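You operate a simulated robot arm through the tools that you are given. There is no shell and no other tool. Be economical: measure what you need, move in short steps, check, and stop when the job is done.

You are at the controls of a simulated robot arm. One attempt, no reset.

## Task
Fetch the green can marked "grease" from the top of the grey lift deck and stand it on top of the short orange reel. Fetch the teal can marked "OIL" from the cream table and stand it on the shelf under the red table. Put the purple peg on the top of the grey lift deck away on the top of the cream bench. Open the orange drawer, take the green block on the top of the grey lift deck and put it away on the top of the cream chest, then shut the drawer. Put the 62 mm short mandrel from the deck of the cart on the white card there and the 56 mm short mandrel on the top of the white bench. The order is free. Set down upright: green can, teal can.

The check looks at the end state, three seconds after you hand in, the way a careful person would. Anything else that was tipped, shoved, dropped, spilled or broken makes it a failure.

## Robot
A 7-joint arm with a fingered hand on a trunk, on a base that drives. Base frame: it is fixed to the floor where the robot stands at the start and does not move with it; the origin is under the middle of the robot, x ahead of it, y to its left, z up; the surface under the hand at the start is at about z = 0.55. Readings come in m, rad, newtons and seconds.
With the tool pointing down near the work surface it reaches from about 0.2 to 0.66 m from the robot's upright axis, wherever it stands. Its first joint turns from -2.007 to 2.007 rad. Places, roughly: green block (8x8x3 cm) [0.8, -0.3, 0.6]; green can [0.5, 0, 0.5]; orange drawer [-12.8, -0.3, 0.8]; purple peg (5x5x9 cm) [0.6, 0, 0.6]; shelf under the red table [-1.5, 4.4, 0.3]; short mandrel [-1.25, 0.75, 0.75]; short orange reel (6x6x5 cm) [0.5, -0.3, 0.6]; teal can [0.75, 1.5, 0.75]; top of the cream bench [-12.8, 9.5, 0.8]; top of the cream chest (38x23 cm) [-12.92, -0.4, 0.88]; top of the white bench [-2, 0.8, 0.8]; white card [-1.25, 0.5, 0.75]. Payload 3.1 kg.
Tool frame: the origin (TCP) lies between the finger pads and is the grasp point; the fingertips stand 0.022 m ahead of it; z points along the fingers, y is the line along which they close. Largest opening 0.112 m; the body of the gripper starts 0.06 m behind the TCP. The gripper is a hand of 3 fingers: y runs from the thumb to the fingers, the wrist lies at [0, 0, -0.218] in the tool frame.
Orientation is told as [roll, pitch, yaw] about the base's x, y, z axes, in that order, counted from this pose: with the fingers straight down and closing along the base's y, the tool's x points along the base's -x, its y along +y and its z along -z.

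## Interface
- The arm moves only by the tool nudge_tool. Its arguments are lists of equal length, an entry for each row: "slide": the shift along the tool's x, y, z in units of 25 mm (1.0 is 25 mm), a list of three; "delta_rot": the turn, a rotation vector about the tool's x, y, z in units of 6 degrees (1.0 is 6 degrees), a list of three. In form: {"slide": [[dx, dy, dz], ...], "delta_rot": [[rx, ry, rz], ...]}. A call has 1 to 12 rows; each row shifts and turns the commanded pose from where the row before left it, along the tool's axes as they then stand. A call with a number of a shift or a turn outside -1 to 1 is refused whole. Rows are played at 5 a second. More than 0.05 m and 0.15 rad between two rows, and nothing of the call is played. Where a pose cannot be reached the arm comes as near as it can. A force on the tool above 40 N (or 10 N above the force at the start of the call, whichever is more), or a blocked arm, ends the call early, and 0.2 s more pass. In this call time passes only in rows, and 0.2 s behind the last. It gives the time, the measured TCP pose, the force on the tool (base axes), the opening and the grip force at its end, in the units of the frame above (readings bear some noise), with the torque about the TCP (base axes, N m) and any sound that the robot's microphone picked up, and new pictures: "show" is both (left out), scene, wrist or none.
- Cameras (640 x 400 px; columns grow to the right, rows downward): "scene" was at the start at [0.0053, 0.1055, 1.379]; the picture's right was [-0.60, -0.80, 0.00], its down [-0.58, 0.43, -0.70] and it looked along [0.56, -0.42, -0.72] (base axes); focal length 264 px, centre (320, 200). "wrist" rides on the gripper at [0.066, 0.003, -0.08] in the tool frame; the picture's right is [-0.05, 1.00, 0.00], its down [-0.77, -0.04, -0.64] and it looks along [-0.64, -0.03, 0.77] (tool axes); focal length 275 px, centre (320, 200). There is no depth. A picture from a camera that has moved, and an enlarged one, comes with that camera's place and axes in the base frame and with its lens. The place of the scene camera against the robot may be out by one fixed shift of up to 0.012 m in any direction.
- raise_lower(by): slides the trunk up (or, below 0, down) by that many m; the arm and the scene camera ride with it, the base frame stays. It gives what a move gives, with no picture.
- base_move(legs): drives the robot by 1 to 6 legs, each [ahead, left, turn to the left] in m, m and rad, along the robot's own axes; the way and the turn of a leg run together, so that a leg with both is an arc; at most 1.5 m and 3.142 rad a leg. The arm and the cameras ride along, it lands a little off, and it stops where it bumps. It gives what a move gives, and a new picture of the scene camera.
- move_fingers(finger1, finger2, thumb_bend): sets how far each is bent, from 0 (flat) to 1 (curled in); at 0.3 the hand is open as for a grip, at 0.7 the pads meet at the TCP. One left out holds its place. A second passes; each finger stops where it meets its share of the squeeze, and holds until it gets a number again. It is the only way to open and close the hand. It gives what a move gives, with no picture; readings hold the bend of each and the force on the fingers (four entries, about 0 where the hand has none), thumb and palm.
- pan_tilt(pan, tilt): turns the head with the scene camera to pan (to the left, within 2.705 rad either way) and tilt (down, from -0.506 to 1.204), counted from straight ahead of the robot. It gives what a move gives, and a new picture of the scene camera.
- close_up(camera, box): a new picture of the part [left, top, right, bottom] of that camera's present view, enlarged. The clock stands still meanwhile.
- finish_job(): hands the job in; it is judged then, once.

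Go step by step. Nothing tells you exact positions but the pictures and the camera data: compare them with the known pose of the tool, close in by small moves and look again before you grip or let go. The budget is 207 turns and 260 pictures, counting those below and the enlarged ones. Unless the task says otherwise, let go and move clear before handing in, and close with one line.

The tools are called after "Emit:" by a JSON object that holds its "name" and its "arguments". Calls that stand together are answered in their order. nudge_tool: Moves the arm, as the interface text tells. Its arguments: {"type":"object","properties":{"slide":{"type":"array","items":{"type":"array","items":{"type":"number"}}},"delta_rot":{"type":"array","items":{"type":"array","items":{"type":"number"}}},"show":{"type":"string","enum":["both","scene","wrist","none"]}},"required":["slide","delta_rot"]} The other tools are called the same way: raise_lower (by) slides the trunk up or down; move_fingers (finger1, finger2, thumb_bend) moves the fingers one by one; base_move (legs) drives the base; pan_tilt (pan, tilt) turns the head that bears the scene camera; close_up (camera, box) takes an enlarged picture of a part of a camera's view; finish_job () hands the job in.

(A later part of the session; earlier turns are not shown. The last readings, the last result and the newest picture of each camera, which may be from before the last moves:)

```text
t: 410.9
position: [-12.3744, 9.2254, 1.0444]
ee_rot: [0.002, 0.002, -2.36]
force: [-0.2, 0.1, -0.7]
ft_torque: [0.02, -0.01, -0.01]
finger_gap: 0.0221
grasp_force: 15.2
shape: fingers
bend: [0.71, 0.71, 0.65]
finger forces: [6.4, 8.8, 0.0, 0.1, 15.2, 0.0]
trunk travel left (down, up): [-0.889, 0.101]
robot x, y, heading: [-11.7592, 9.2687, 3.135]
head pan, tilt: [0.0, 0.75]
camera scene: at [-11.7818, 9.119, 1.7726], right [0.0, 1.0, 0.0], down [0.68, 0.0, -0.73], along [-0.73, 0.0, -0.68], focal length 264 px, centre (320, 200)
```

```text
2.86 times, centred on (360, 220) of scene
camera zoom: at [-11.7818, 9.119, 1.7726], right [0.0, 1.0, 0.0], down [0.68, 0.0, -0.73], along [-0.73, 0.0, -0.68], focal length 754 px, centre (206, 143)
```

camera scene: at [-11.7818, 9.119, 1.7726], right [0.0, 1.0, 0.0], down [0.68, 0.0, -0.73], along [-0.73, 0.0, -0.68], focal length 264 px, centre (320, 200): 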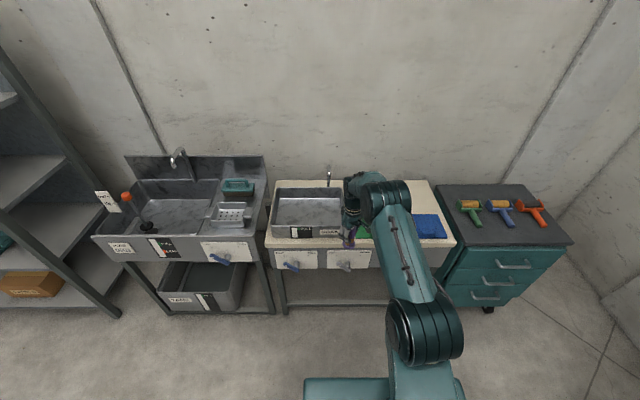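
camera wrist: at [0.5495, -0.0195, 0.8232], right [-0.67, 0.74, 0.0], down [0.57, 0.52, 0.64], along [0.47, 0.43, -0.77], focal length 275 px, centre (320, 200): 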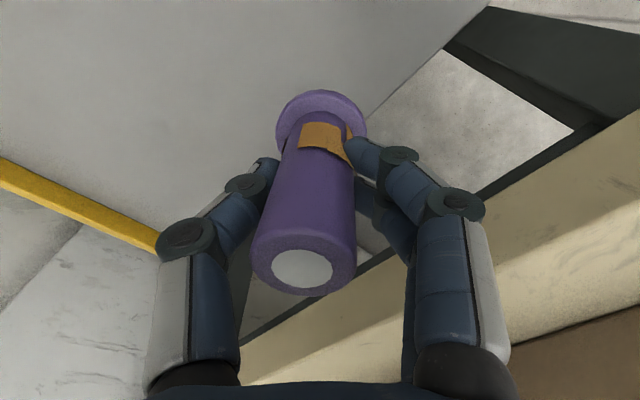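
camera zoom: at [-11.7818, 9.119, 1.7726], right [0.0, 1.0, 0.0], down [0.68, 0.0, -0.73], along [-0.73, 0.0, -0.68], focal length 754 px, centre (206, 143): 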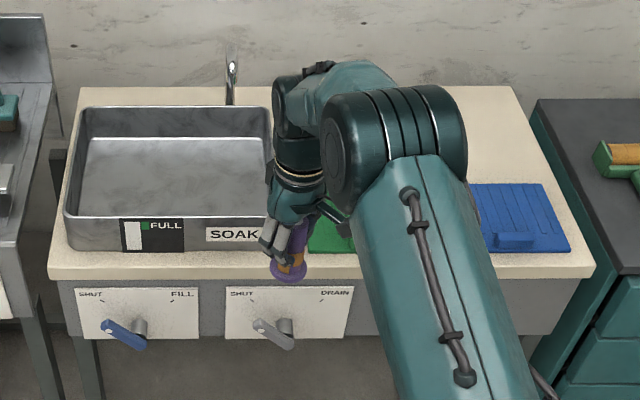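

Free cream surface lies behind the two boards near (-12.76, 9.52). I sidestep, close in and lower the trunk a bit.

Emit:
{"name": "base_move", "arguments": {"legs": [[0, -0.29, 0], [0.35, 0, 0.006]]}}

Emit:
{"name": "raise_lower", "arguments": {"by": -0.1}}

Emit:
{"name": "close_up", "arguments": {"camera": "wrist", "box": [0, 0, 640, 400]}}

```text
t: 414.8
position: [-12.7214, 9.5182, 1.0444]
ee_rot: [0.001, 0.002, -2.357]
force: [-0.5, -0.1, -0.9]
ft_torque: [0.02, 0.02, 0.02]
finger_gap: 0.0212
grasp_force: 15.2
shape: fingers
bend: [0.71, 0.71, 0.65]
finger forces: [6.4, 8.8, 0.0, 0.0, 15.1, 0.0]
trunk travel left (down, up): [-0.889, 0.101]
robot x, y, heading: [-12.0996, 9.5633, 3.141]
head pan, tilt: [0.0, 0.75]
camera scene: at [-12.1266, 9.4119, 1.7727], right [0.0, 1.0, 0.0], down [0.68, 0.0, -0.73], along [-0.73, 0.0, -0.68], focal length 264 px, centre (320, 200)
```

scene: 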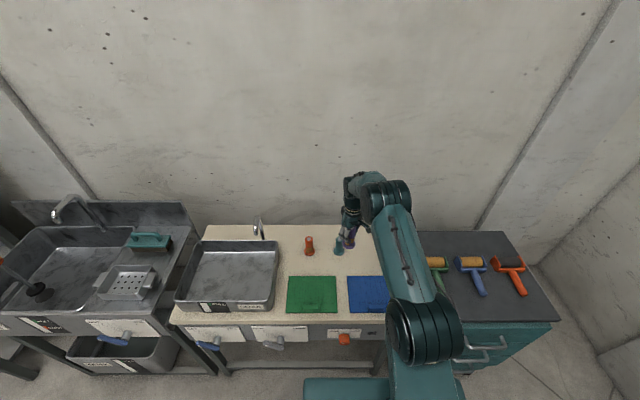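

```text
t: 416.1
position: [-12.7205, 9.5178, 0.9446]
ee_rot: [0.0, 0.003, -2.36]
force: [-0.3, 0.2, -0.8]
ft_torque: [0.01, -0.02, 0.0]
finger_gap: 0.0216
grasp_force: 15.1
shape: fingers
bend: [0.71, 0.71, 0.65]
finger forces: [6.5, 8.7, 0.0, 0.1, 15.3, 0.1]
trunk travel left (down, up): [-0.789, 0.201]
robot x, y, heading: [-12.1051, 9.5621, 3.136]
head pan, tilt: [0.0, 0.75]
```

```text
1.00 times, centred on (320, 200) of wrist (not enlarged: the box is as wide or as high as the picture)
camera zoom: at [-12.6708, 9.5619, 1.0229], right [0.67, -0.74, 0.0], down [-0.57, -0.52, 0.64], along [-0.47, -0.43, -0.77], focal length 275 px, centre (320, 200)
```

zoom: 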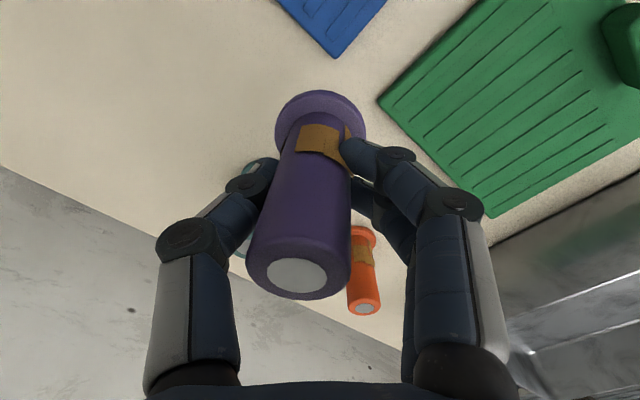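

Orange and teal pegs stand there already; I take the free spot right of them at about (-12.76, 9.60).

Emit:
{"name": "base_move", "arguments": {"legs": [[0, -0.085, 0], [0.04, 0, 0]]}}

Emit:
{"name": "close_up", "arguments": {"camera": "wrist", "box": [0, 0, 640, 400]}}

Emit:
{"name": "close_up", "arguments": {"camera": "scene", "box": [250, 170, 430, 320]}}

```text
t: 417.6
position: [-12.7598, 9.603, 0.9438]
ee_rot: [0.0, 0.002, -2.357]
force: [-0.7, 0.2, -0.5]
ft_torque: [0.01, 0.0, -0.01]
finger_gap: 0.0214
grasp_force: 15.4
shape: fingers
bend: [0.71, 0.71, 0.65]
finger forces: [6.5, 8.8, 0.0, 0.0, 15.4, 0.0]
trunk travel left (down, up): [-0.789, 0.201]
robot x, y, heading: [-12.1421, 9.6511, 3.144]
head pan, tilt: [0.0, 0.75]
camera scene: at [-12.1667, 9.4986, 1.6727], right [0.0, 1.0, 0.0], down [0.68, 0.0, -0.73], along [-0.73, 0.0, -0.68], focal length 264 px, centre (320, 200)
```

scene: 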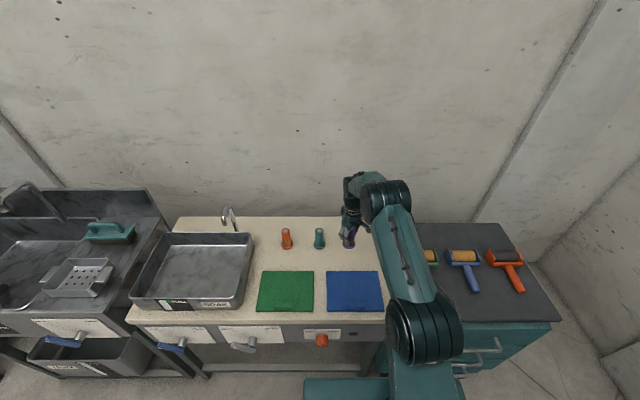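

```text
1.00 times, centred on (320, 200) of wrist (not enlarged: the box is as wide or as high as the picture)
camera zoom: at [-12.7109, 9.6479, 1.0227], right [0.67, -0.74, 0.0], down [-0.57, -0.52, 0.63], along [-0.47, -0.43, -0.77], focal length 275 px, centre (320, 200)
```

zoom: 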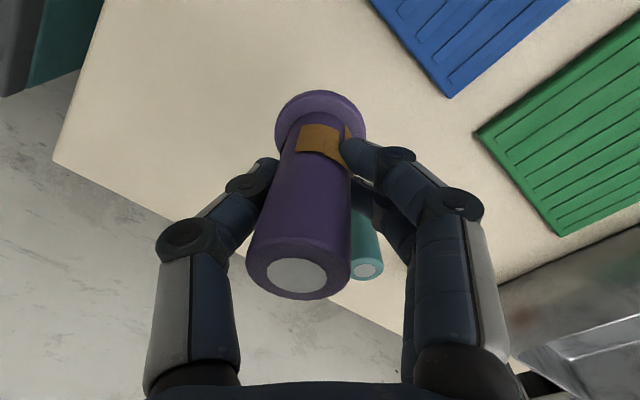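

```text
2.67 times, centred on (340, 245) of scene
camera zoom: at [-12.1667, 9.4986, 1.6727], right [0.0, 1.0, 0.0], down [0.68, 0.0, -0.73], along [-0.73, 0.0, -0.68], focal length 704 px, centre (267, 80)
```

zoom: 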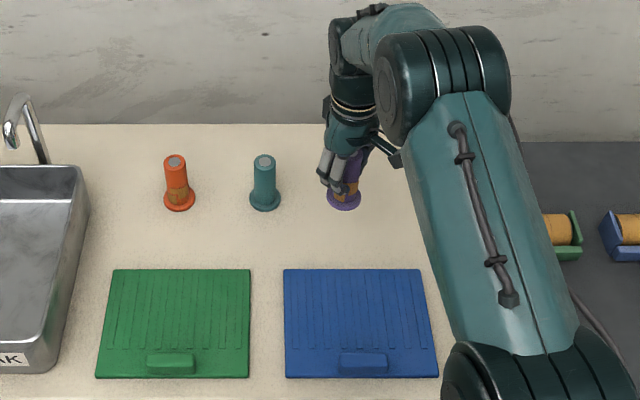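

Emit:
{"name": "nudge_tool", "arguments": {"slide": [[0, 0, 0.9], [0, 0, 0.9], [0, 0, 0.9]], "delta_rot": [[0, 0, 0], [0, 0, 0], [0, 0, 0]], "show": "none"}}

Emit:
{"name": "nudge_tool", "arguments": {"slide": [[0, 0, 0.15], [0, 0, 0.15]], "delta_rot": [[0, 0, 0], [0, 0, 0]], "show": "none"}}

Emit:
{"name": "close_up", "arguments": {"camera": "scene", "box": [310, 200, 390, 270]}}

```text
t: 418.4
position: [-12.76, 9.6027, 0.8783]
ee_rot: [0.0, 0.003, -2.356]
force: [0.9, -0.7, -1.1]
ft_torque: [-0.01, -0.03, 0.01]
finger_gap: 0.0215
grasp_force: 15.6
shape: fingers
bend: [0.71, 0.71, 0.65]
finger forces: [6.7, 8.8, 0.0, 0.1, 15.2, 0.0]
trunk travel left (down, up): [-0.789, 0.201]
robot x, y, heading: [-12.1448, 9.6507, 3.14]
head pan, tilt: [0.0, 0.75]
```

```text
t: 419.1
position: [-12.7589, 9.6034, 0.8703]
ee_rot: [-0.001, 0.002, -2.356]
force: [0.1, 0.5, -1.7]
ft_torque: [0.01, -0.01, 0.04]
finger_gap: 0.0213
grasp_force: 15.5
shape: fingers
bend: [0.71, 0.71, 0.65]
finger forces: [6.5, 8.7, 0.0, 0.0, 15.2, 0.1]
trunk travel left (down, up): [-0.789, 0.201]
robot x, y, heading: [-12.1394, 9.6522, 3.139]
head pan, tilt: [0.0, 0.75]
```

```text
5.71 times, centred on (350, 235) of scene
camera zoom: at [-12.1663, 9.4985, 1.6727], right [0.0, 1.0, 0.0], down [0.68, 0.0, -0.73], along [-0.73, 0.0, -0.68], focal length 1508 px, centre (149, 0)
```

zoom: 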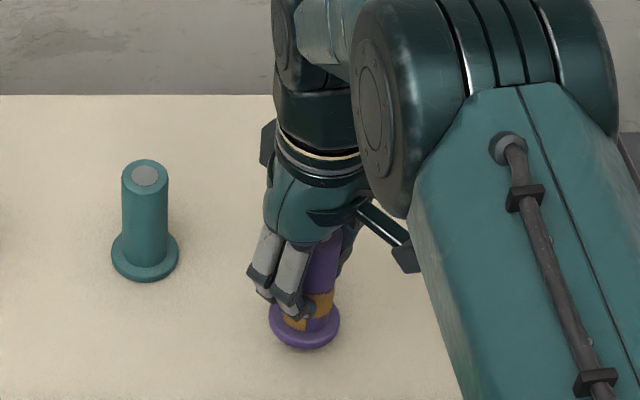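

Emit:
{"name": "nudge_tool", "arguments": {"slide": [[0, 0, 0.12], [0, 0, 0.12]], "delta_rot": [[0, 0, 0], [0, 0, 0]], "show": "none"}}

Emit:
{"name": "nudge_tool", "arguments": {"slide": [[0, 0, 0.1], [0, 0, 0.1]], "delta_rot": [[0, 0, 0], [0, 0, 0]], "show": "none"}}

```text
t: 419.6
position: [-12.7604, 9.6024, 0.8626]
ee_rot: [0.001, 0.002, -2.36]
force: [-0.4, -0.4, -0.5]
ft_torque: [-0.01, -0.01, -0.01]
finger_gap: 0.0217
grasp_force: 15.2
shape: fingers
bend: [0.71, 0.71, 0.65]
finger forces: [6.7, 8.8, 0.1, 0.0, 15.2, 0.0]
trunk travel left (down, up): [-0.789, 0.201]
robot x, y, heading: [-12.1437, 9.6507, 3.139]
head pan, tilt: [0.0, 0.75]
```

```text
t: 420.2
position: [-12.761, 9.6027, 0.8589]
ee_rot: [0.001, 0.001, -2.357]
force: [0.2, 0.4, -0.8]
ft_torque: [0.0, 0.04, 0.04]
finger_gap: 0.0216
grasp_force: 15.7
shape: fingers
bend: [0.71, 0.71, 0.65]
finger forces: [6.6, 8.8, 0.0, 0.0, 15.2, 0.0]
trunk travel left (down, up): [-0.789, 0.201]
robot x, y, heading: [-12.1481, 9.648, 3.142]
head pan, tilt: [0.0, 0.75]
```

Emit:
{"name": "nudge_tool", "arguments": {"slide": [[0, 0, 0.1], [0, 0, 0.1]], "delta_rot": [[0, 0, 0], [0, 0, 0]], "show": "none"}}

Emit:
{"name": "close_up", "arguments": {"camera": "wrist", "box": [0, 0, 640, 400]}}

```text
t: 420.9
position: [-12.7596, 9.6021, 0.8551]
ee_rot: [-0.001, -0.001, -2.359]
force: [2.1, -1.1, 11.2]
ft_torque: [0.08, 0.1, 0.0]
finger_gap: 0.0213
grasp_force: 18.4
shape: fingers
bend: [0.71, 0.71, 0.67]
finger forces: [9.3, 10.5, 0.0, 0.0, 16.7, 0.0]
trunk travel left (down, up): [-0.789, 0.201]
robot x, y, heading: [-12.1405, 9.6522, 3.14]
head pan, tilt: [0.0, 0.75]
```

```text
1.00 times, centred on (320, 200) of wrist (not enlarged: the box is as wide or as high as the picture)
camera zoom: at [-12.7097, 9.6474, 0.9334], right [0.67, -0.74, 0.0], down [-0.57, -0.52, 0.64], along [-0.47, -0.43, -0.77], focal length 275 px, centre (320, 200)
```

zoom: 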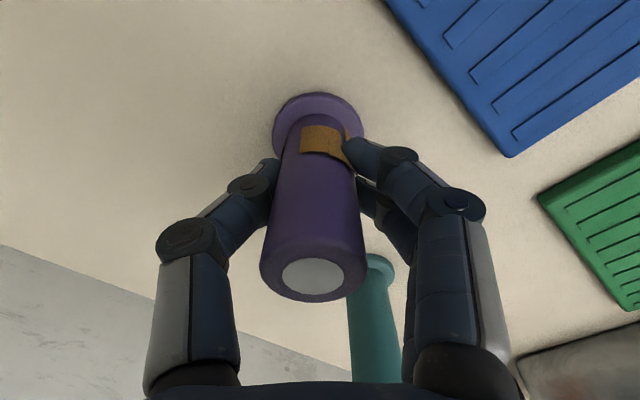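

Contact at 11 N. I ease up 2 mm, open and rise.

Emit:
{"name": "nudge_tool", "arguments": {"slide": [[0, 0, -0.08]], "delta_rot": [[0, 0, 0]], "show": "none"}}

Emit:
{"name": "move_fingers", "arguments": {"finger1": 0.35, "finger2": 0.35, "thumb_bend": 0.35}}

Emit:
{"name": "nudge_tool", "arguments": {"slide": [[0, 0, -0.5], [0, 0, -1], [0, 0, -1], [0, 0, -1], [0, 0, -1], [0, 0, -1], [0, 0, -1], [0, 0, -1]], "delta_rot": [[0, 0, 0], [0, 0, 0], [0, 0, 0], [0, 0, 0], [0, 0, 0], [0, 0, 0], [0, 0, 0], [0, 0, 0]]}}

```text
t: 421.2
position: [-12.7596, 9.6024, 0.8545]
ee_rot: [-0.001, -0.001, -2.357]
force: [-0.5, -0.4, 6.0]
ft_torque: [0.1, 0.13, -0.01]
finger_gap: 0.0214
grasp_force: 18.2
shape: fingers
bend: [0.71, 0.71, 0.67]
finger forces: [8.4, 9.8, 0.0, 0.0, 17.6, 0.0]
trunk travel left (down, up): [-0.789, 0.201]
robot x, y, heading: [-12.148, 9.6546, 3.145]
head pan, tilt: [0.0, 0.75]
```

```text
t: 422.2
position: [-12.7603, 9.603, 0.8551]
ee_rot: [0.001, 0.003, -2.356]
force: [0.0, -0.2, 0.9]
ft_torque: [0.03, 0.0, -0.01]
finger_gap: 0.0971
grasp_force: 0.1
shape: fingers
bend: [0.35, 0.35, 0.35]
finger forces: [0.0, 0.0, 0.0, 0.1, 0.0, 0.0]
trunk travel left (down, up): [-0.789, 0.201]
robot x, y, heading: [-12.1419, 9.653, 3.143]
head pan, tilt: [0.0, 0.75]
```

```text
t: 424.1
position: [-12.7592, 9.6037, 1.0438]
ee_rot: [0.0, 0.002, -2.358]
force: [-1.1, 0.1, 0.1]
ft_torque: [-0.04, -0.02, 0.01]
finger_gap: 0.0975
grasp_force: 0.0
shape: fingers
bend: [0.35, 0.35, 0.35]
finger forces: [0.1, 0.1, 0.0, 0.0, 0.1, 0.0]
trunk travel left (down, up): [-0.789, 0.201]
robot x, y, heading: [-12.1454, 9.6534, 3.141]
head pan, tilt: [0.0, 0.75]
camera scene: at [-12.1656, 9.4984, 1.6726], right [0.0, 1.0, 0.0], down [0.68, 0.0, -0.73], along [-0.73, 0.0, -0.68], focal length 264 px, centre (320, 200)
camera wrist: at [-12.7092, 9.6482, 1.1227], right [0.67, -0.74, 0.0], down [-0.57, -0.52, 0.64], along [-0.47, -0.43, -0.77], focal length 275 px, centre (320, 200)
```

scene: 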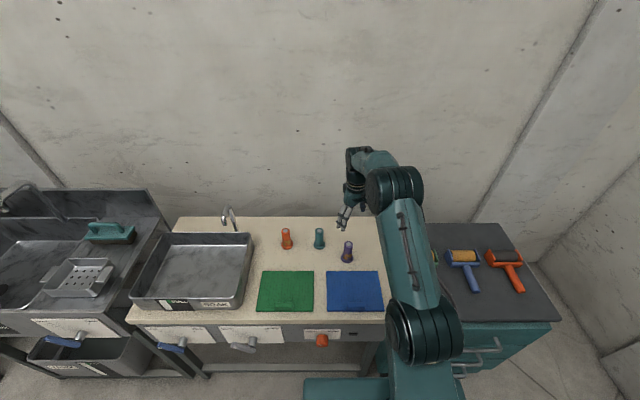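
wrist: 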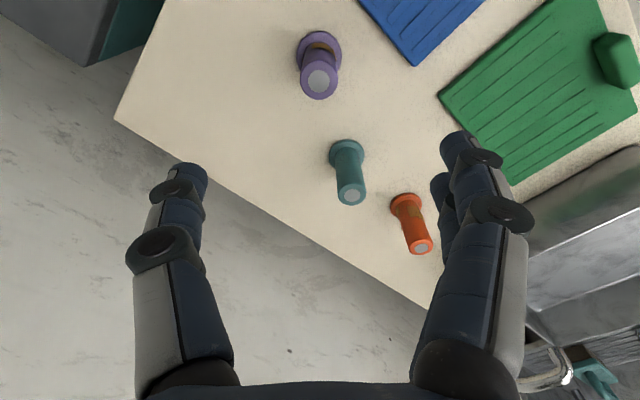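

The purple peg is put away. I restore the hand yaw and drive back south along the wall aisle to the chest.

Emit:
{"name": "nudge_tool", "arguments": {"slide": [[0, 0, 0], [0, 0, 0], [0, 0, 0], [0, 0, 0], [0, 0, 0], [0, 0, 0], [0, 0, 0], [0, 0, 0]], "delta_rot": [[0, 0, 0.9375], [0, 0, 0.9375], [0, 0, 0.9375], [0, 0, 0.9375], [0, 0, 0.9375], [0, 0, 0.9375], [0, 0, 0.9375], [0, 0, 0.9375]], "show": "none"}}

Emit:
{"name": "base_move", "arguments": {"legs": [[-0.4, 0, 0], [0, 1.5, 0], [0, 1.5, 0], [0, 1.5, 0]]}}

```text
t: 425.9
position: [-12.7585, 9.6038, 1.0433]
ee_rot: [0.0, 0.002, 3.138]
force: [0.7, 0.2, 0.2]
ft_torque: [-0.01, -0.02, -0.01]
finger_gap: 0.0972
grasp_force: 0.0
shape: fingers
bend: [0.35, 0.35, 0.35]
finger forces: [0.0, 0.0, 0.1, 0.1, 0.0, 0.1]
trunk travel left (down, up): [-0.789, 0.201]
robot x, y, heading: [-12.1461, 9.6482, 3.145]
head pan, tilt: [0.0, 0.75]
```

```text
t: 449.4
position: [-12.2897, 5.0867, 1.0434]
ee_rot: [0.001, -0.001, -3.102]
force: [0.1, -0.6, 0.7]
ft_torque: [0.02, -0.01, -0.02]
finger_gap: 0.0974
grasp_force: 0.1
shape: fingers
bend: [0.35, 0.35, 0.35]
finger forces: [0.1, 0.1, 0.0, 0.0, 0.0, 0.0]
trunk travel left (down, up): [-0.789, 0.201]
robot x, y, heading: [-11.6732, 5.1556, -3.102]
head pan, tilt: [0.0, 0.75]
camera scene: at [-11.6917, 5.0052, 1.6726], right [-0.04, 1.0, 0.0], down [0.68, 0.03, -0.73], along [-0.73, -0.03, -0.68], focal length 264 px, centre (320, 200)
```

scene: 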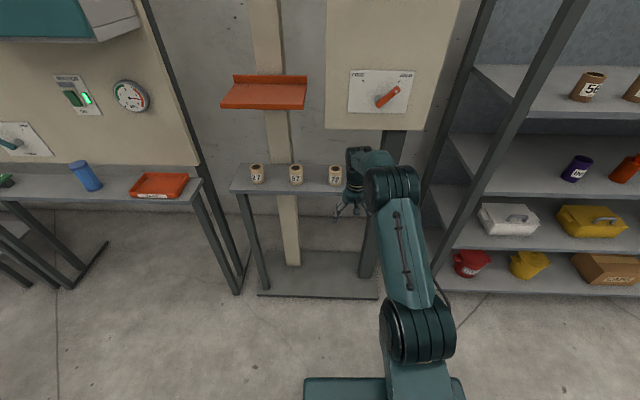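

Emit:
{"name": "base_move", "arguments": {"legs": [[0.06, 0, -0.04], [0, 1.5, 0], [0, 1.5, 0], [0, 1.5, 0], [0, 0.95, 0]]}}

Emit:
{"name": "close_up", "arguments": {"camera": "scene", "box": [180, 60, 460, 235]}}

```text
t: 476.2
position: [-12.5415, -0.3486, 1.0429]
ee_rot: [0.0, 0.002, 3.093]
force: [-0.1, -0.2, 0.3]
ft_torque: [-0.05, 0.01, 0.0]
finger_gap: 0.0973
grasp_force: 0.1
shape: fingers
bend: [0.35, 0.35, 0.35]
finger forces: [0.0, 0.0, 0.0, 0.0, 0.0, 0.0]
trunk travel left (down, up): [-0.789, 0.201]
robot x, y, heading: [-11.9233, -0.3362, 3.088]
head pan, tilt: [0.0, 0.75]
camera scene: at [-11.9542, -0.483, 1.6726], right [0.05, 1.0, 0.0], down [0.68, -0.03, -0.73], along [-0.73, 0.04, -0.68], focal length 264 px, centre (320, 200)
```

scene: 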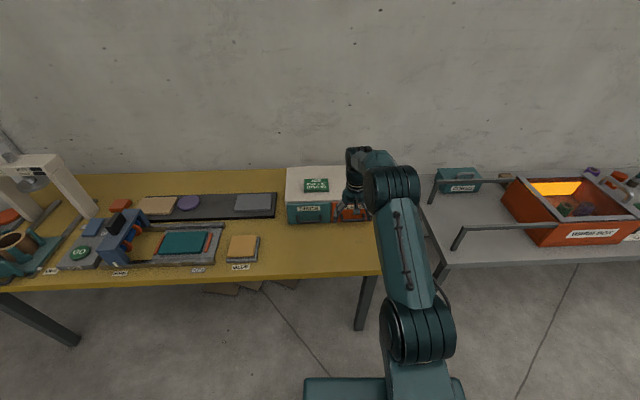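

```text
2.29 times, centred on (320, 148) of scene
camera zoom: at [-11.9542, -0.483, 1.6726], right [0.05, 1.0, 0.0], down [0.68, -0.03, -0.73], along [-0.73, 0.04, -0.68], focal length 603 px, centre (320, 320)
```

zoom: 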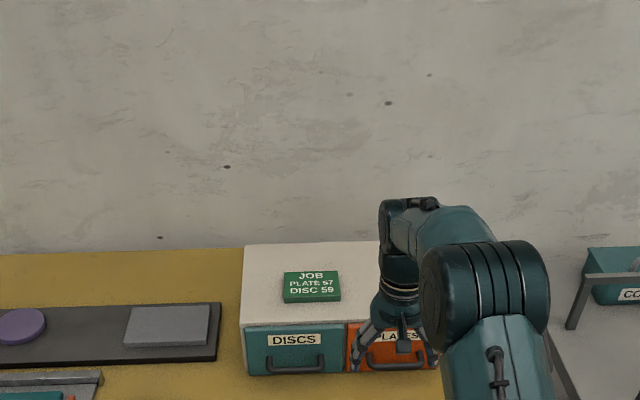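

The chest has a teal DISCS drawer and the orange PLATES drawer, both with bar handles. I take a wrist view of it.

Emit:
{"name": "base_move", "arguments": {"legs": [[-0.05, 0, 0.054]]}}

Emit:
{"name": "close_up", "arguments": {"camera": "wrist", "box": [0, 0, 640, 400]}}

```text
t: 477.2
position: [-12.4889, -0.3838, 1.0435]
ee_rot: [0.0, -0.001, -3.14]
force: [0.0, 0.5, -0.6]
ft_torque: [0.03, 0.02, 0.01]
finger_gap: 0.0975
grasp_force: 0.0
shape: fingers
bend: [0.35, 0.35, 0.35]
finger forces: [0.0, 0.1, 0.0, 0.1, 0.0, 0.0]
trunk travel left (down, up): [-0.789, 0.201]
robot x, y, heading: [-11.8755, -0.3295, -3.135]
head pan, tilt: [0.0, 0.75]
camera scene: at [-11.8953, -0.4856, 1.6726], right [0.0, 1.0, 0.0], down [0.68, 0.0, -0.73], along [-0.73, 0.0, -0.68], focal length 264 px, centre (320, 200)
```

scene: 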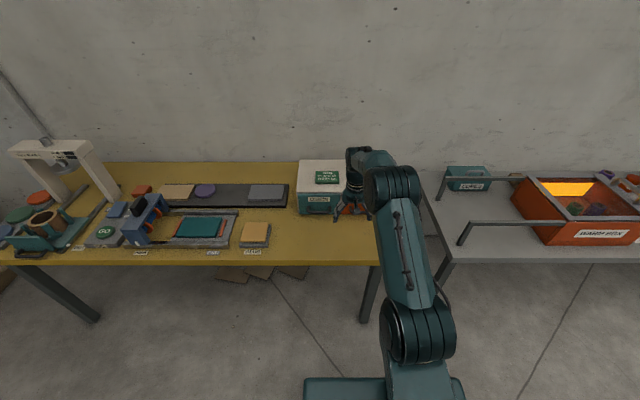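

```text
1.00 times, centred on (320, 200) of wrist (not enlarged: the box is as wide or as high as the picture)
camera zoom: at [-12.4229, -0.3849, 1.1223], right [-0.04, -1.0, 0.0], down [-0.77, 0.03, 0.64], along [-0.64, 0.03, -0.77], focal length 275 px, centre (320, 200)
```

zoom: 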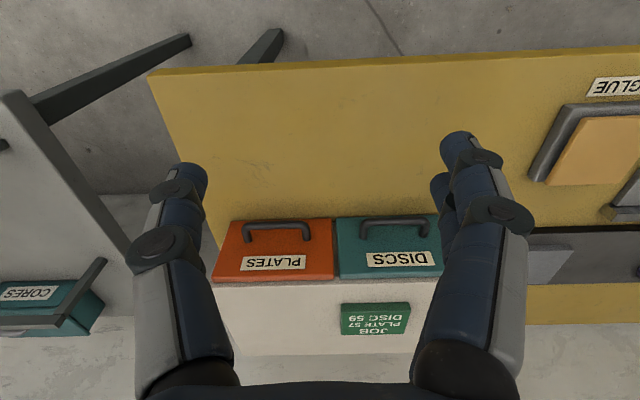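

The bar handle is at about (-12.757, -0.292, 0.785), standing about 3 cm off the drawer front. I tilt the hand forward and roll it 90° to pinch the bar from above and below.

Emit:
{"name": "nudge_tool", "arguments": {"slide": [[0, 0, 0], [0, 0, 0], [0, 0, 0], [0, 0, 0], [0, 0, 0], [0, 0, 0], [0, 0, 0], [0, 0, 0], [0, 0, 0], [0, 0, 0], [0, 0, 0]], "delta_rot": [[0, -1, 0], [0, -1, 0], [0, -1, 0], [0, -1, 0], [0, -1, 0], [0, -1, 0], [0, -1, 0], [0, -1, 0], [0, -1, 0], [0, -1, 0], [0, -1, 0]], "show": "none"}}

Emit:
{"name": "nudge_tool", "arguments": {"slide": [[0, 0, 0], [0, 0, 0], [0, 0, 0], [0, 0, 0], [0, 0, 0], [0, 0, 0], [0, 0, 0], [0, 0, 0], [0, 0, 0], [0, 0, 0], [0, 0, 0], [0, 0, 0]], "delta_rot": [[0, 0, 1], [0, 0, 1], [0, 0, 1], [0, 0, 1], [0, 0, 1], [0, 0, 1], [0, 0, 1], [0, 0, 1], [0, 0, 1], [0, 0, 1], [0, 0, 1], [0, 0, 1]], "show": "none"}}

Emit:
{"name": "nudge_tool", "arguments": {"slide": [[0, 0, 0], [0, 0, 0], [0, 0, 0]], "delta_rot": [[0, 0, 1], [0, 0, 1], [0, 0, 1]]}}

```text
t: 479.6
position: [-12.4911, -0.382, 1.0435]
ee_rot: [-0.003, -1.155, -3.136]
force: [0.1, 0.1, 0.5]
ft_torque: [0.03, 0.02, 0.02]
finger_gap: 0.0975
grasp_force: 0.0
shape: fingers
bend: [0.35, 0.35, 0.35]
finger forces: [0.1, 0.0, 0.1, 0.0, 0.0, 0.1]
trunk travel left (down, up): [-0.789, 0.201]
robot x, y, heading: [-11.8785, -0.3328, -3.14]
head pan, tilt: [0.0, 0.75]
```

```text
t: 482.2
position: [-12.4905, -0.3811, 1.045]
ee_rot: [1.131, -0.283, 1.704]
force: [0.5, -0.9, -0.5]
ft_torque: [-0.01, 0.02, 0.01]
finger_gap: 0.0978
grasp_force: 0.2
shape: fingers
bend: [0.35, 0.35, 0.35]
finger forces: [0.0, 0.0, 0.0, 0.0, 0.0, 0.1]
trunk travel left (down, up): [-0.789, 0.201]
robot x, y, heading: [-11.873, -0.3309, -3.134]
head pan, tilt: [0.0, 0.75]
```

```text
t: 483.0
position: [-12.4903, -0.3802, 1.0432]
ee_rot: [1.154, -0.001, 1.572]
force: [-0.2, -0.8, 1.2]
ft_torque: [0.02, 0.05, 0.03]
finger_gap: 0.0978
grasp_force: 0.0
shape: fingers
bend: [0.35, 0.35, 0.35]
finger forces: [0.0, 0.1, 0.1, 0.0, 0.0, 0.1]
trunk travel left (down, up): [-0.789, 0.201]
robot x, y, heading: [-11.8746, -0.333, -3.142]
head pan, tilt: [0.0, 0.75]
camera scene: at [-11.8964, -0.4852, 1.6727], right [0.0, 1.0, 0.0], down [0.68, 0.0, -0.73], along [-0.73, 0.0, -0.68], focal length 264 px, centre (320, 200)
camera wrist: at [-12.4177, -0.4471, 1.077], right [-0.41, 0.05, 0.91], down [0.59, 0.77, 0.23], along [-0.69, 0.63, -0.34], focal length 275 px, centre (320, 200)
```

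scene: 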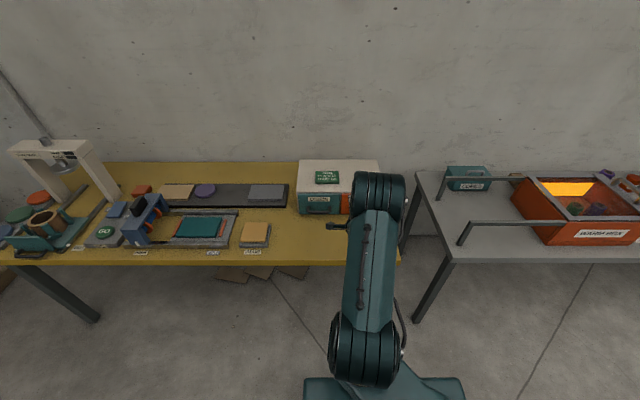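
wrist: 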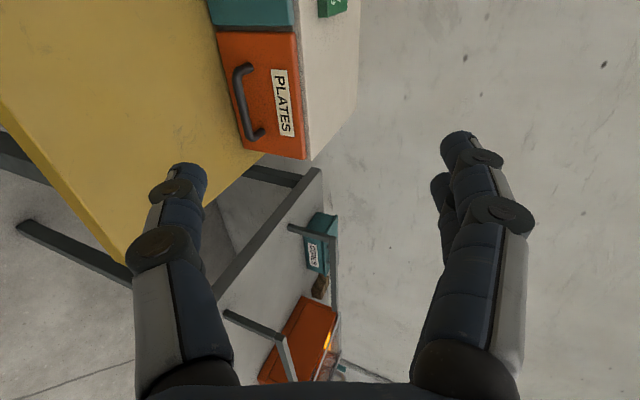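

Emit:
{"name": "move_fingers", "arguments": {"finger1": 0.48, "finger2": 0.48, "thumb_bend": 0.5}}

Emit:
{"name": "base_move", "arguments": {"legs": [[0, -0.09, 0], [0.12, 0, 0]]}}

Emit:
{"name": "raise_lower", "arguments": {"by": -0.21}}

Emit:
{"name": "close_up", "arguments": {"camera": "wrist", "box": [0, 0, 640, 400]}}

```text
t: 484.0
position: [-12.4905, -0.381, 1.0427]
ee_rot: [1.151, 0.0, 1.572]
force: [0.2, 0.6, 0.7]
ft_torque: [0.03, 0.0, -0.03]
finger_gap: 0.0589
grasp_force: 0.1
shape: fingers
bend: [0.48, 0.48, 0.5]
finger forces: [0.0, 0.0, 0.0, 0.0, 0.1, 0.0]
trunk travel left (down, up): [-0.789, 0.201]
robot x, y, heading: [-11.8721, -0.331, -3.138]
head pan, tilt: [0.0, 0.75]
```

```text
t: 485.9
position: [-12.6117, -0.2934, 1.043]
ee_rot: [1.149, -0.002, 1.576]
force: [-0.3, 0.1, -0.5]
ft_torque: [0.0, 0.02, 0.01]
finger_gap: 0.0588
grasp_force: 0.0
shape: fingers
bend: [0.48, 0.48, 0.5]
finger forces: [0.1, 0.1, 0.0, 0.0, 0.0, 0.0]
trunk travel left (down, up): [-0.789, 0.201]
robot x, y, heading: [-11.9944, -0.2404, -3.142]
head pan, tilt: [0.0, 0.75]
camera scene: at [-12.0172, -0.3963, 1.6726], right [0.0, 1.0, 0.0], down [0.68, 0.0, -0.73], along [-0.73, 0.0, -0.68], focal length 264 px, centre (320, 200)
```

scene: 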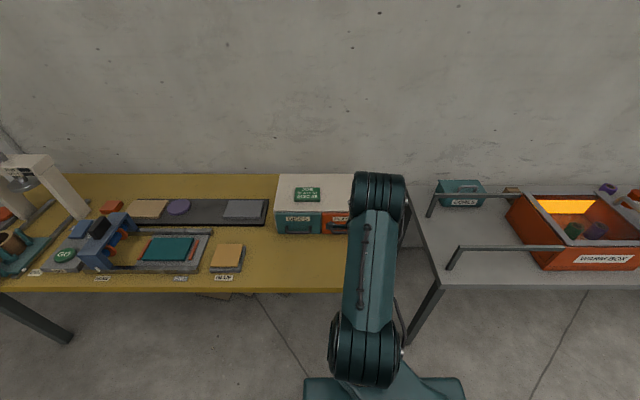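

```text
t: 488.1
position: [-12.6114, -0.2929, 0.8339]
ee_rot: [1.151, 0.0, 1.576]
force: [0.5, 0.1, -0.3]
ft_torque: [-0.02, 0.01, 0.0]
finger_gap: 0.0588
grasp_force: 0.0
shape: fingers
bend: [0.48, 0.48, 0.5]
finger forces: [0.1, 0.0, 0.0, 0.0, 0.0, 0.0]
trunk travel left (down, up): [-0.579, 0.411]
robot x, y, heading: [-11.9983, -0.2429, -3.138]
head pan, tilt: [0.0, 0.75]
```

```text
1.00 times, centred on (320, 200) of wrist (not enlarged: the box is as wide or as high as the picture)
camera zoom: at [-12.538, -0.3589, 0.867], right [-0.41, 0.04, 0.91], down [0.59, 0.77, 0.23], along [-0.7, 0.63, -0.34], focal length 275 px, centre (320, 200)
```

zoom: 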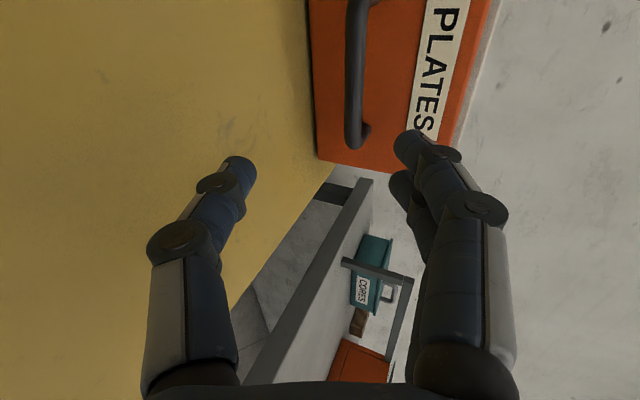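

Emit:
{"name": "nudge_tool", "arguments": {"slide": [[0, 0.09, 0.65], [0, 0.09, 0.65], [0, 0.09, 0.65], [0, 0.09, 0.65], [0, 0.09, 0.65], [0, 0.09, 0.65]], "delta_rot": [[0, 0, 0], [0, 0, 0], [0, 0, 0], [0, 0, 0], [0, 0, 0], [0, 0, 0]]}}

Emit:
{"name": "close_up", "arguments": {"camera": "scene", "box": [270, 160, 410, 260]}}

```text
t: 489.6
position: [-12.7065, -0.2924, 0.8047]
ee_rot: [1.15, -0.001, 1.574]
force: [-0.4, -0.1, 0.2]
ft_torque: [-0.02, 0.02, 0.01]
finger_gap: 0.0583
grasp_force: 0.1
shape: fingers
bend: [0.48, 0.48, 0.5]
finger forces: [0.0, 0.1, 0.0, 0.1, 0.0, 0.1]
trunk travel left (down, up): [-0.579, 0.411]
robot x, y, heading: [-11.994, -0.2421, -3.134]
head pan, tilt: [0.0, 0.75]
camera scene: at [-12.0173, -0.3959, 1.4627], right [0.0, 1.0, 0.0], down [0.68, 0.0, -0.73], along [-0.73, 0.0, -0.68], focal length 264 px, centre (320, 200)
camera wrist: at [-12.6333, -0.3588, 0.8394], right [-0.41, 0.04, 0.91], down [0.59, 0.77, 0.23], along [-0.69, 0.63, -0.34], focal length 275 px, centre (320, 200)
```

scene: 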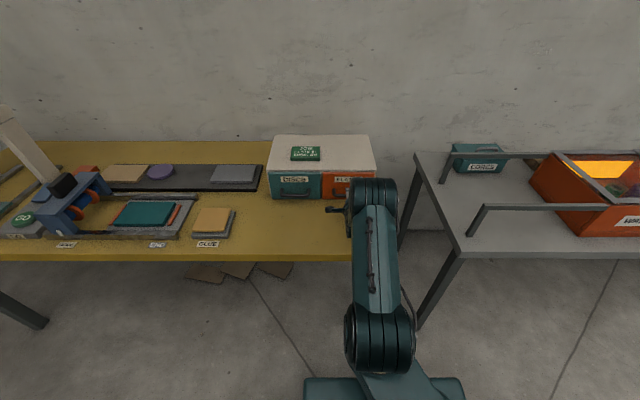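
wrist: 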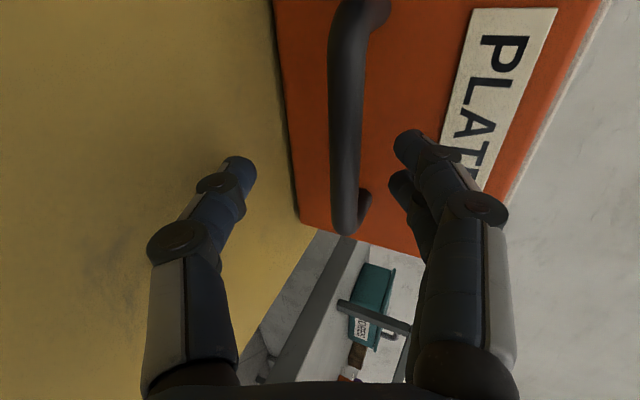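

```text
4.00 times, centred on (340, 210) of scene
camera zoom: at [-12.0173, -0.3959, 1.4627], right [0.0, 1.0, 0.0], down [0.68, 0.0, -0.73], along [-0.73, 0.0, -0.68], focal length 1055 px, centre (240, 160)
```

zoom: 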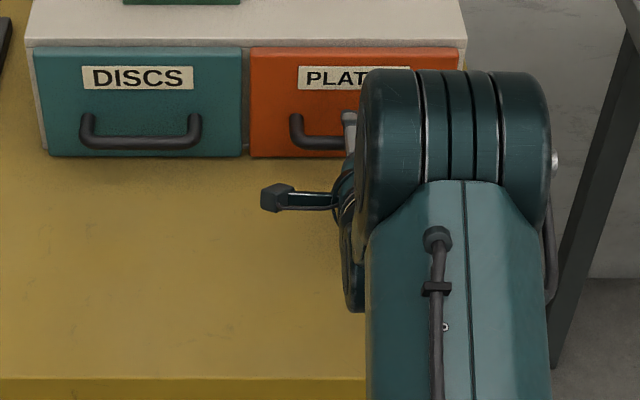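

Emit:
{"name": "nudge_tool", "arguments": {"slide": [[0, 0.3, 0.3], [0, 0.24, 0.6], [0, 0, 0.6]], "delta_rot": [[0, 0, 0], [0, 0, 0], [0, 0, 0]], "show": "wrist"}}

```text
t: 490.3
position: [-12.7314, -0.2939, 0.8109]
ee_rot: [1.159, 0.001, 1.575]
force: [41.6, 1.2, 12.7]
ft_torque: [-0.01, 1.44, -0.07]
finger_gap: 0.0539
grasp_force: 20.9
shape: fingers
bend: [0.56, 0.57, 0.5]
finger forces: [21.3, 21.3, 0.0, 0.1, 0.0, 0.0]
trunk travel left (down, up): [-0.579, 0.411]
robot x, y, heading: [-11.9928, -0.2449, -3.141]
head pan, tilt: [0.0, 0.75]
stopped in row 3: the force on the tool passed its limit at 52 N (the readings are from after the stop); the commanded pose is now the measured one
camera wrist: at [-12.6578, -0.3593, 0.8433], right [-0.4, 0.05, 0.91], down [0.59, 0.77, 0.22], along [-0.7, 0.63, -0.34], focal length 275 px, centre (320, 200)
```

wrist: 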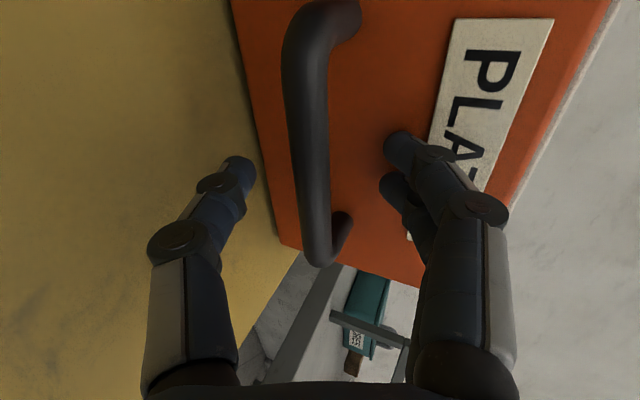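

I touched the drawer front with the finger tips. I check whether the chest moved, and back off.

Emit:
{"name": "close_up", "arguments": {"camera": "scene", "box": [270, 160, 410, 260]}}

Emit:
{"name": "nudge_tool", "arguments": {"slide": [[0, 0, -0.4], [0, 0, -0.4]], "delta_rot": [[0, 0, 0], [0, 0, 0]], "show": "wrist"}}

```text
4.00 times, centred on (340, 210) of scene
camera zoom: at [-12.0034, -0.3955, 1.4631], right [0.0, 1.0, 0.0], down [0.68, 0.0, -0.74], along [-0.74, 0.0, -0.68], focal length 1055 px, centre (240, 160)
```

zoom: 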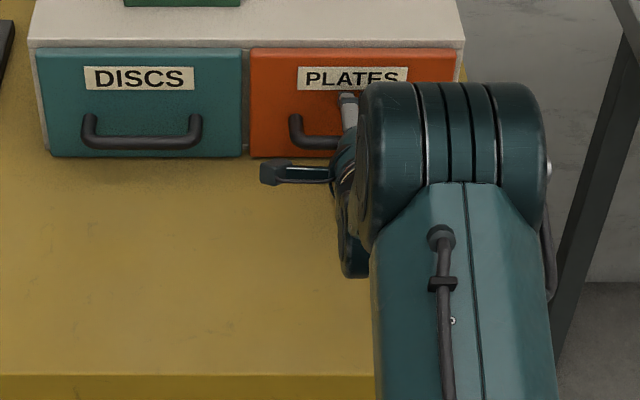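

```text
t: 490.9
position: [-12.7208, -0.2942, 0.8114]
ee_rot: [1.152, 0.002, 1.574]
force: [-0.3, -1.0, -0.1]
ft_torque: [-0.03, -0.01, -0.01]
finger_gap: 0.0576
grasp_force: 0.1
shape: fingers
bend: [0.48, 0.48, 0.5]
finger forces: [0.0, 0.0, 0.1, 0.1, 0.0, 0.1]
trunk travel left (down, up): [-0.579, 0.411]
robot x, y, heading: [-11.9955, -0.2465, -3.141]
head pan, tilt: [0.0, 0.75]
camera wrist: at [-12.6472, -0.3591, 0.8462], right [-0.41, 0.04, 0.91], down [0.59, 0.77, 0.23], along [-0.7, 0.63, -0.34], focal length 275 px, centre (320, 200)
```

wrist: 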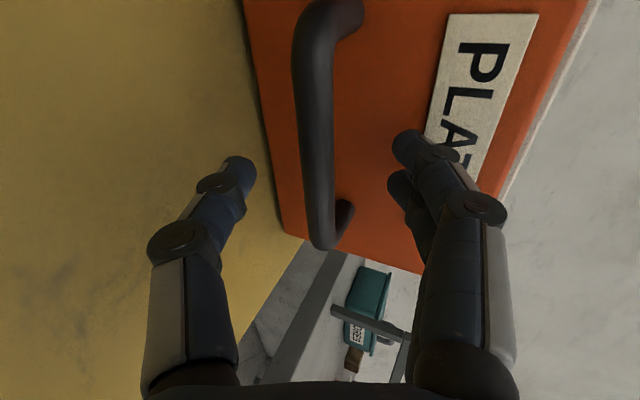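

Emit:
{"name": "close_up", "arguments": {"camera": "scene", "box": [270, 160, 410, 260]}}

```text
4.00 times, centred on (340, 210) of scene
camera zoom: at [-12.0155, -0.3959, 1.4626], right [0.0, 1.0, 0.0], down [0.68, 0.0, -0.73], along [-0.73, 0.0, -0.68], focal length 1055 px, centre (240, 160)
```

zoom: 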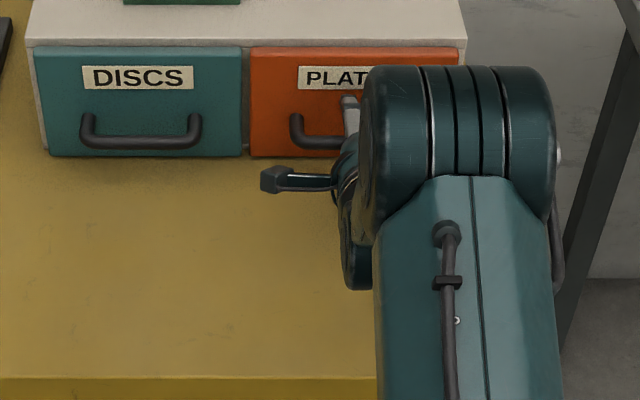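

The chest has not moved. I narrow the fingers, then advance 2 cm to straddle the bar.

Emit:
{"name": "move_fingers", "arguments": {"finger1": 0.58, "finger2": 0.58, "thumb_bend": 0.58}}

Emit:
{"name": "nudge_tool", "arguments": {"slide": [[0, 0, 0.3], [0, 0, 0.3]], "delta_rot": [[0, 0, 0], [0, 0, 0]], "show": "wrist"}}

```text
t: 491.9
position: [-12.7196, -0.2926, 0.8127]
ee_rot: [1.148, -0.001, 1.574]
force: [1.0, 0.1, -0.6]
ft_torque: [-0.02, 0.02, 0.0]
finger_gap: 0.0358
grasp_force: 0.1
shape: fingers
bend: [0.57, 0.57, 0.57]
finger forces: [0.1, 0.1, 0.1, 0.0, 0.0, 0.0]
trunk travel left (down, up): [-0.579, 0.411]
robot x, y, heading: [-11.9931, -0.2451, -3.14]
head pan, tilt: [0.0, 0.75]
```

```text
t: 492.5
position: [-12.7349, -0.2923, 0.8065]
ee_rot: [1.152, 0.001, 1.575]
force: [1.1, 0.3, -0.6]
ft_torque: [0.03, 0.02, 0.01]
finger_gap: 0.0356
grasp_force: 0.8
shape: fingers
bend: [0.57, 0.57, 0.57]
finger forces: [0.2, 0.3, 0.1, 0.1, 0.1, 0.0]
trunk travel left (down, up): [-0.579, 0.411]
robot x, y, heading: [-11.9912, -0.2437, -3.136]
head pan, tilt: [0.0, 0.75]
camera wrist: at [-12.661, -0.3592, 0.84], right [-0.41, 0.04, 0.91], down [0.59, 0.77, 0.23], along [-0.69, 0.63, -0.34], focal length 275 px, centre (320, 200)
```

wrist: 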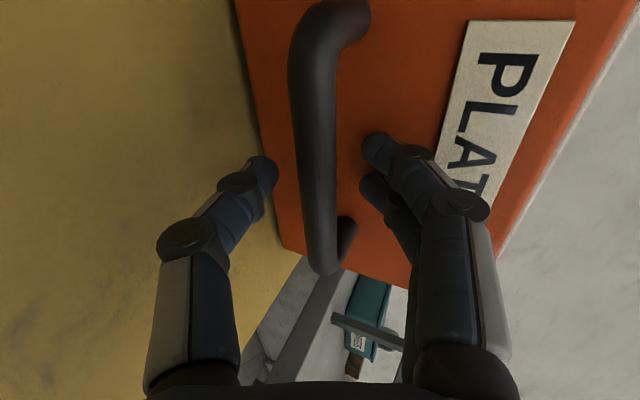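

The bar is between thumb and fingers. I close.

Emit:
{"name": "move_fingers", "arguments": {"finger1": 0.8, "finger2": 0.8, "thumb_bend": 0.8}}

Emit:
{"name": "close_up", "arguments": {"camera": "wrist", "box": [0, 0, 640, 400]}}

```text
t: 493.5
position: [-12.7352, -0.2941, 0.8052]
ee_rot: [1.149, -0.001, 1.574]
force: [-0.5, -0.2, -7.0]
ft_torque: [0.02, 0.04, -0.01]
finger_gap: 0.0002
grasp_force: 6.8
shape: fingers
bend: [0.78, 0.78, 0.75]
finger forces: [0.1, 0.0, 0.0, 0.0, 12.5, 0.1]
trunk travel left (down, up): [-0.579, 0.411]
robot x, y, heading: [-11.9951, -0.2418, -3.135]
head pan, tilt: [0.0, 0.75]
```

```text
1.00 times, centred on (320, 200) of wrist (not enlarged: the box is as wide or as high as the picture)
camera zoom: at [-12.6619, -0.3593, 0.8389], right [-0.41, 0.05, 0.91], down [0.59, 0.77, 0.23], along [-0.69, 0.63, -0.34], focal length 275 px, centre (320, 200)
```

zoom: 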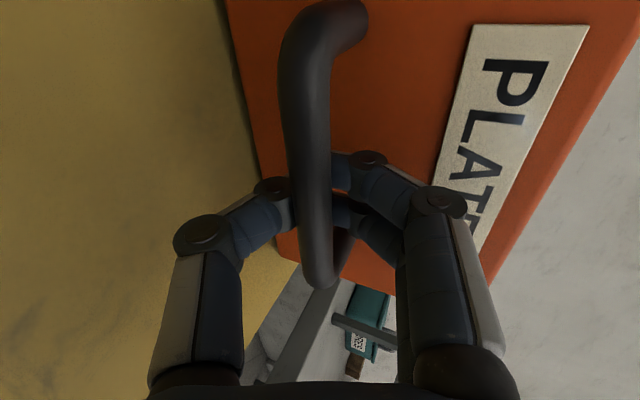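

The fingers have hooked behind the bar. I pull straight back gently.

Emit:
{"name": "nudge_tool", "arguments": {"slide": [[0, -0.2, -0.45], [0, -0.2, -0.45], [0, -0.2, -0.45]], "delta_rot": [[0, 0, 0], [0, 0, 0], [0, 0, 0]]}}

Emit:
{"name": "close_up", "arguments": {"camera": "scene", "box": [270, 160, 410, 260]}}

```text
t: 494.3
position: [-12.6984, -0.292, 0.8054]
ee_rot: [1.15, 0.001, 1.575]
force: [0.2, 0.5, -8.0]
ft_torque: [-0.01, 0.05, 0.0]
finger_gap: 0.0001
grasp_force: 6.6
shape: fingers
bend: [0.78, 0.78, 0.74]
finger forces: [0.1, 0.0, 0.0, 0.0, 13.8, 0.0]
trunk travel left (down, up): [-0.579, 0.411]
robot x, y, heading: [-11.9937, -0.2412, -3.137]
head pan, tilt: [0.0, 0.75]
camera scene: at [-12.0176, -0.3959, 1.4626], right [0.0, 1.0, 0.0], down [0.68, 0.0, -0.73], along [-0.73, 0.0, -0.68], focal length 264 px, centre (320, 200)
camera wrist: at [-12.626, -0.3594, 0.8396], right [-0.41, 0.05, 0.91], down [0.59, 0.77, 0.23], along [-0.69, 0.63, -0.34], focal length 275 px, centre (320, 200)
```

scene: 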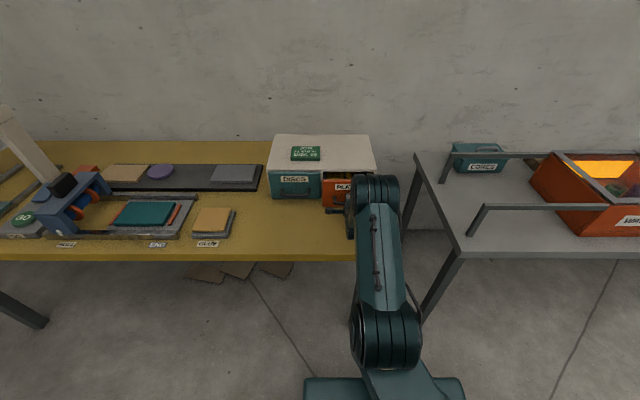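
wrist: 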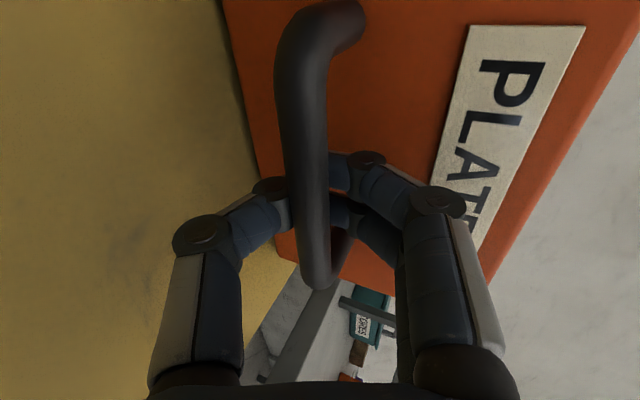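

```text
4.00 times, centred on (340, 210) of scene
camera zoom: at [-12.0176, -0.3959, 1.4626], right [0.0, 1.0, 0.0], down [0.68, 0.0, -0.73], along [-0.73, 0.0, -0.68], focal length 1055 px, centre (240, 160)
```

zoom: 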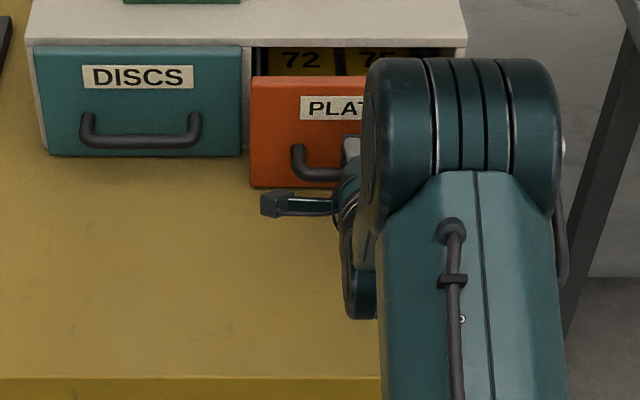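

The drawer slides and the chest stays put. I pull about 6 cm more.

Emit:
{"name": "nudge_tool", "arguments": {"slide": [[0, -0.2, -0.45], [0, -0.2, -0.45], [0, -0.2, -0.45], [0, -0.2, -0.45], [0, -0.2, -0.45]], "delta_rot": [[0, 0, 0], [0, 0, 0], [0, 0, 0], [0, 0, 0], [0, 0, 0]], "show": "none"}}

Emit:
{"name": "close_up", "arguments": {"camera": "scene", "box": [270, 160, 410, 260]}}

```text
t: 495.5
position: [-12.6369, -0.2926, 0.8045]
ee_rot: [1.149, 0.0, 1.577]
force: [-0.9, 0.4, -3.7]
ft_torque: [0.02, 0.03, -0.01]
finger_gap: 0.0
grasp_force: 6.0
shape: fingers
bend: [0.78, 0.78, 0.75]
finger forces: [0.0, 0.0, 0.0, 0.0, 12.1, 0.1]
trunk travel left (down, up): [-0.579, 0.411]
robot x, y, heading: [-11.9911, -0.2445, -3.141]
head pan, tilt: [0.0, 0.75]
```

```text
4.00 times, centred on (340, 210) of scene
camera zoom: at [-12.0167, -0.396, 1.4626], right [0.0, 1.0, 0.0], down [0.68, 0.0, -0.73], along [-0.73, 0.0, -0.68], focal length 1055 px, centre (240, 160)
```

zoom: 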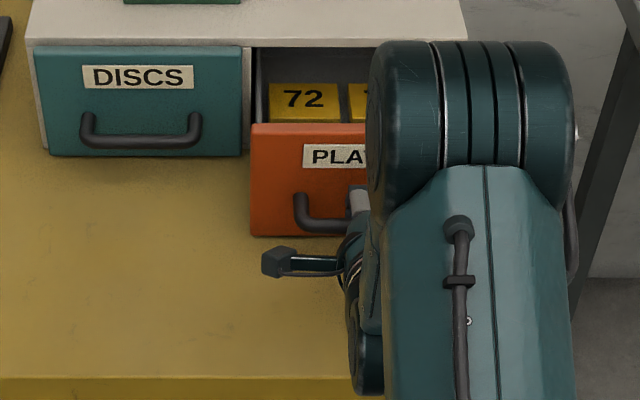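

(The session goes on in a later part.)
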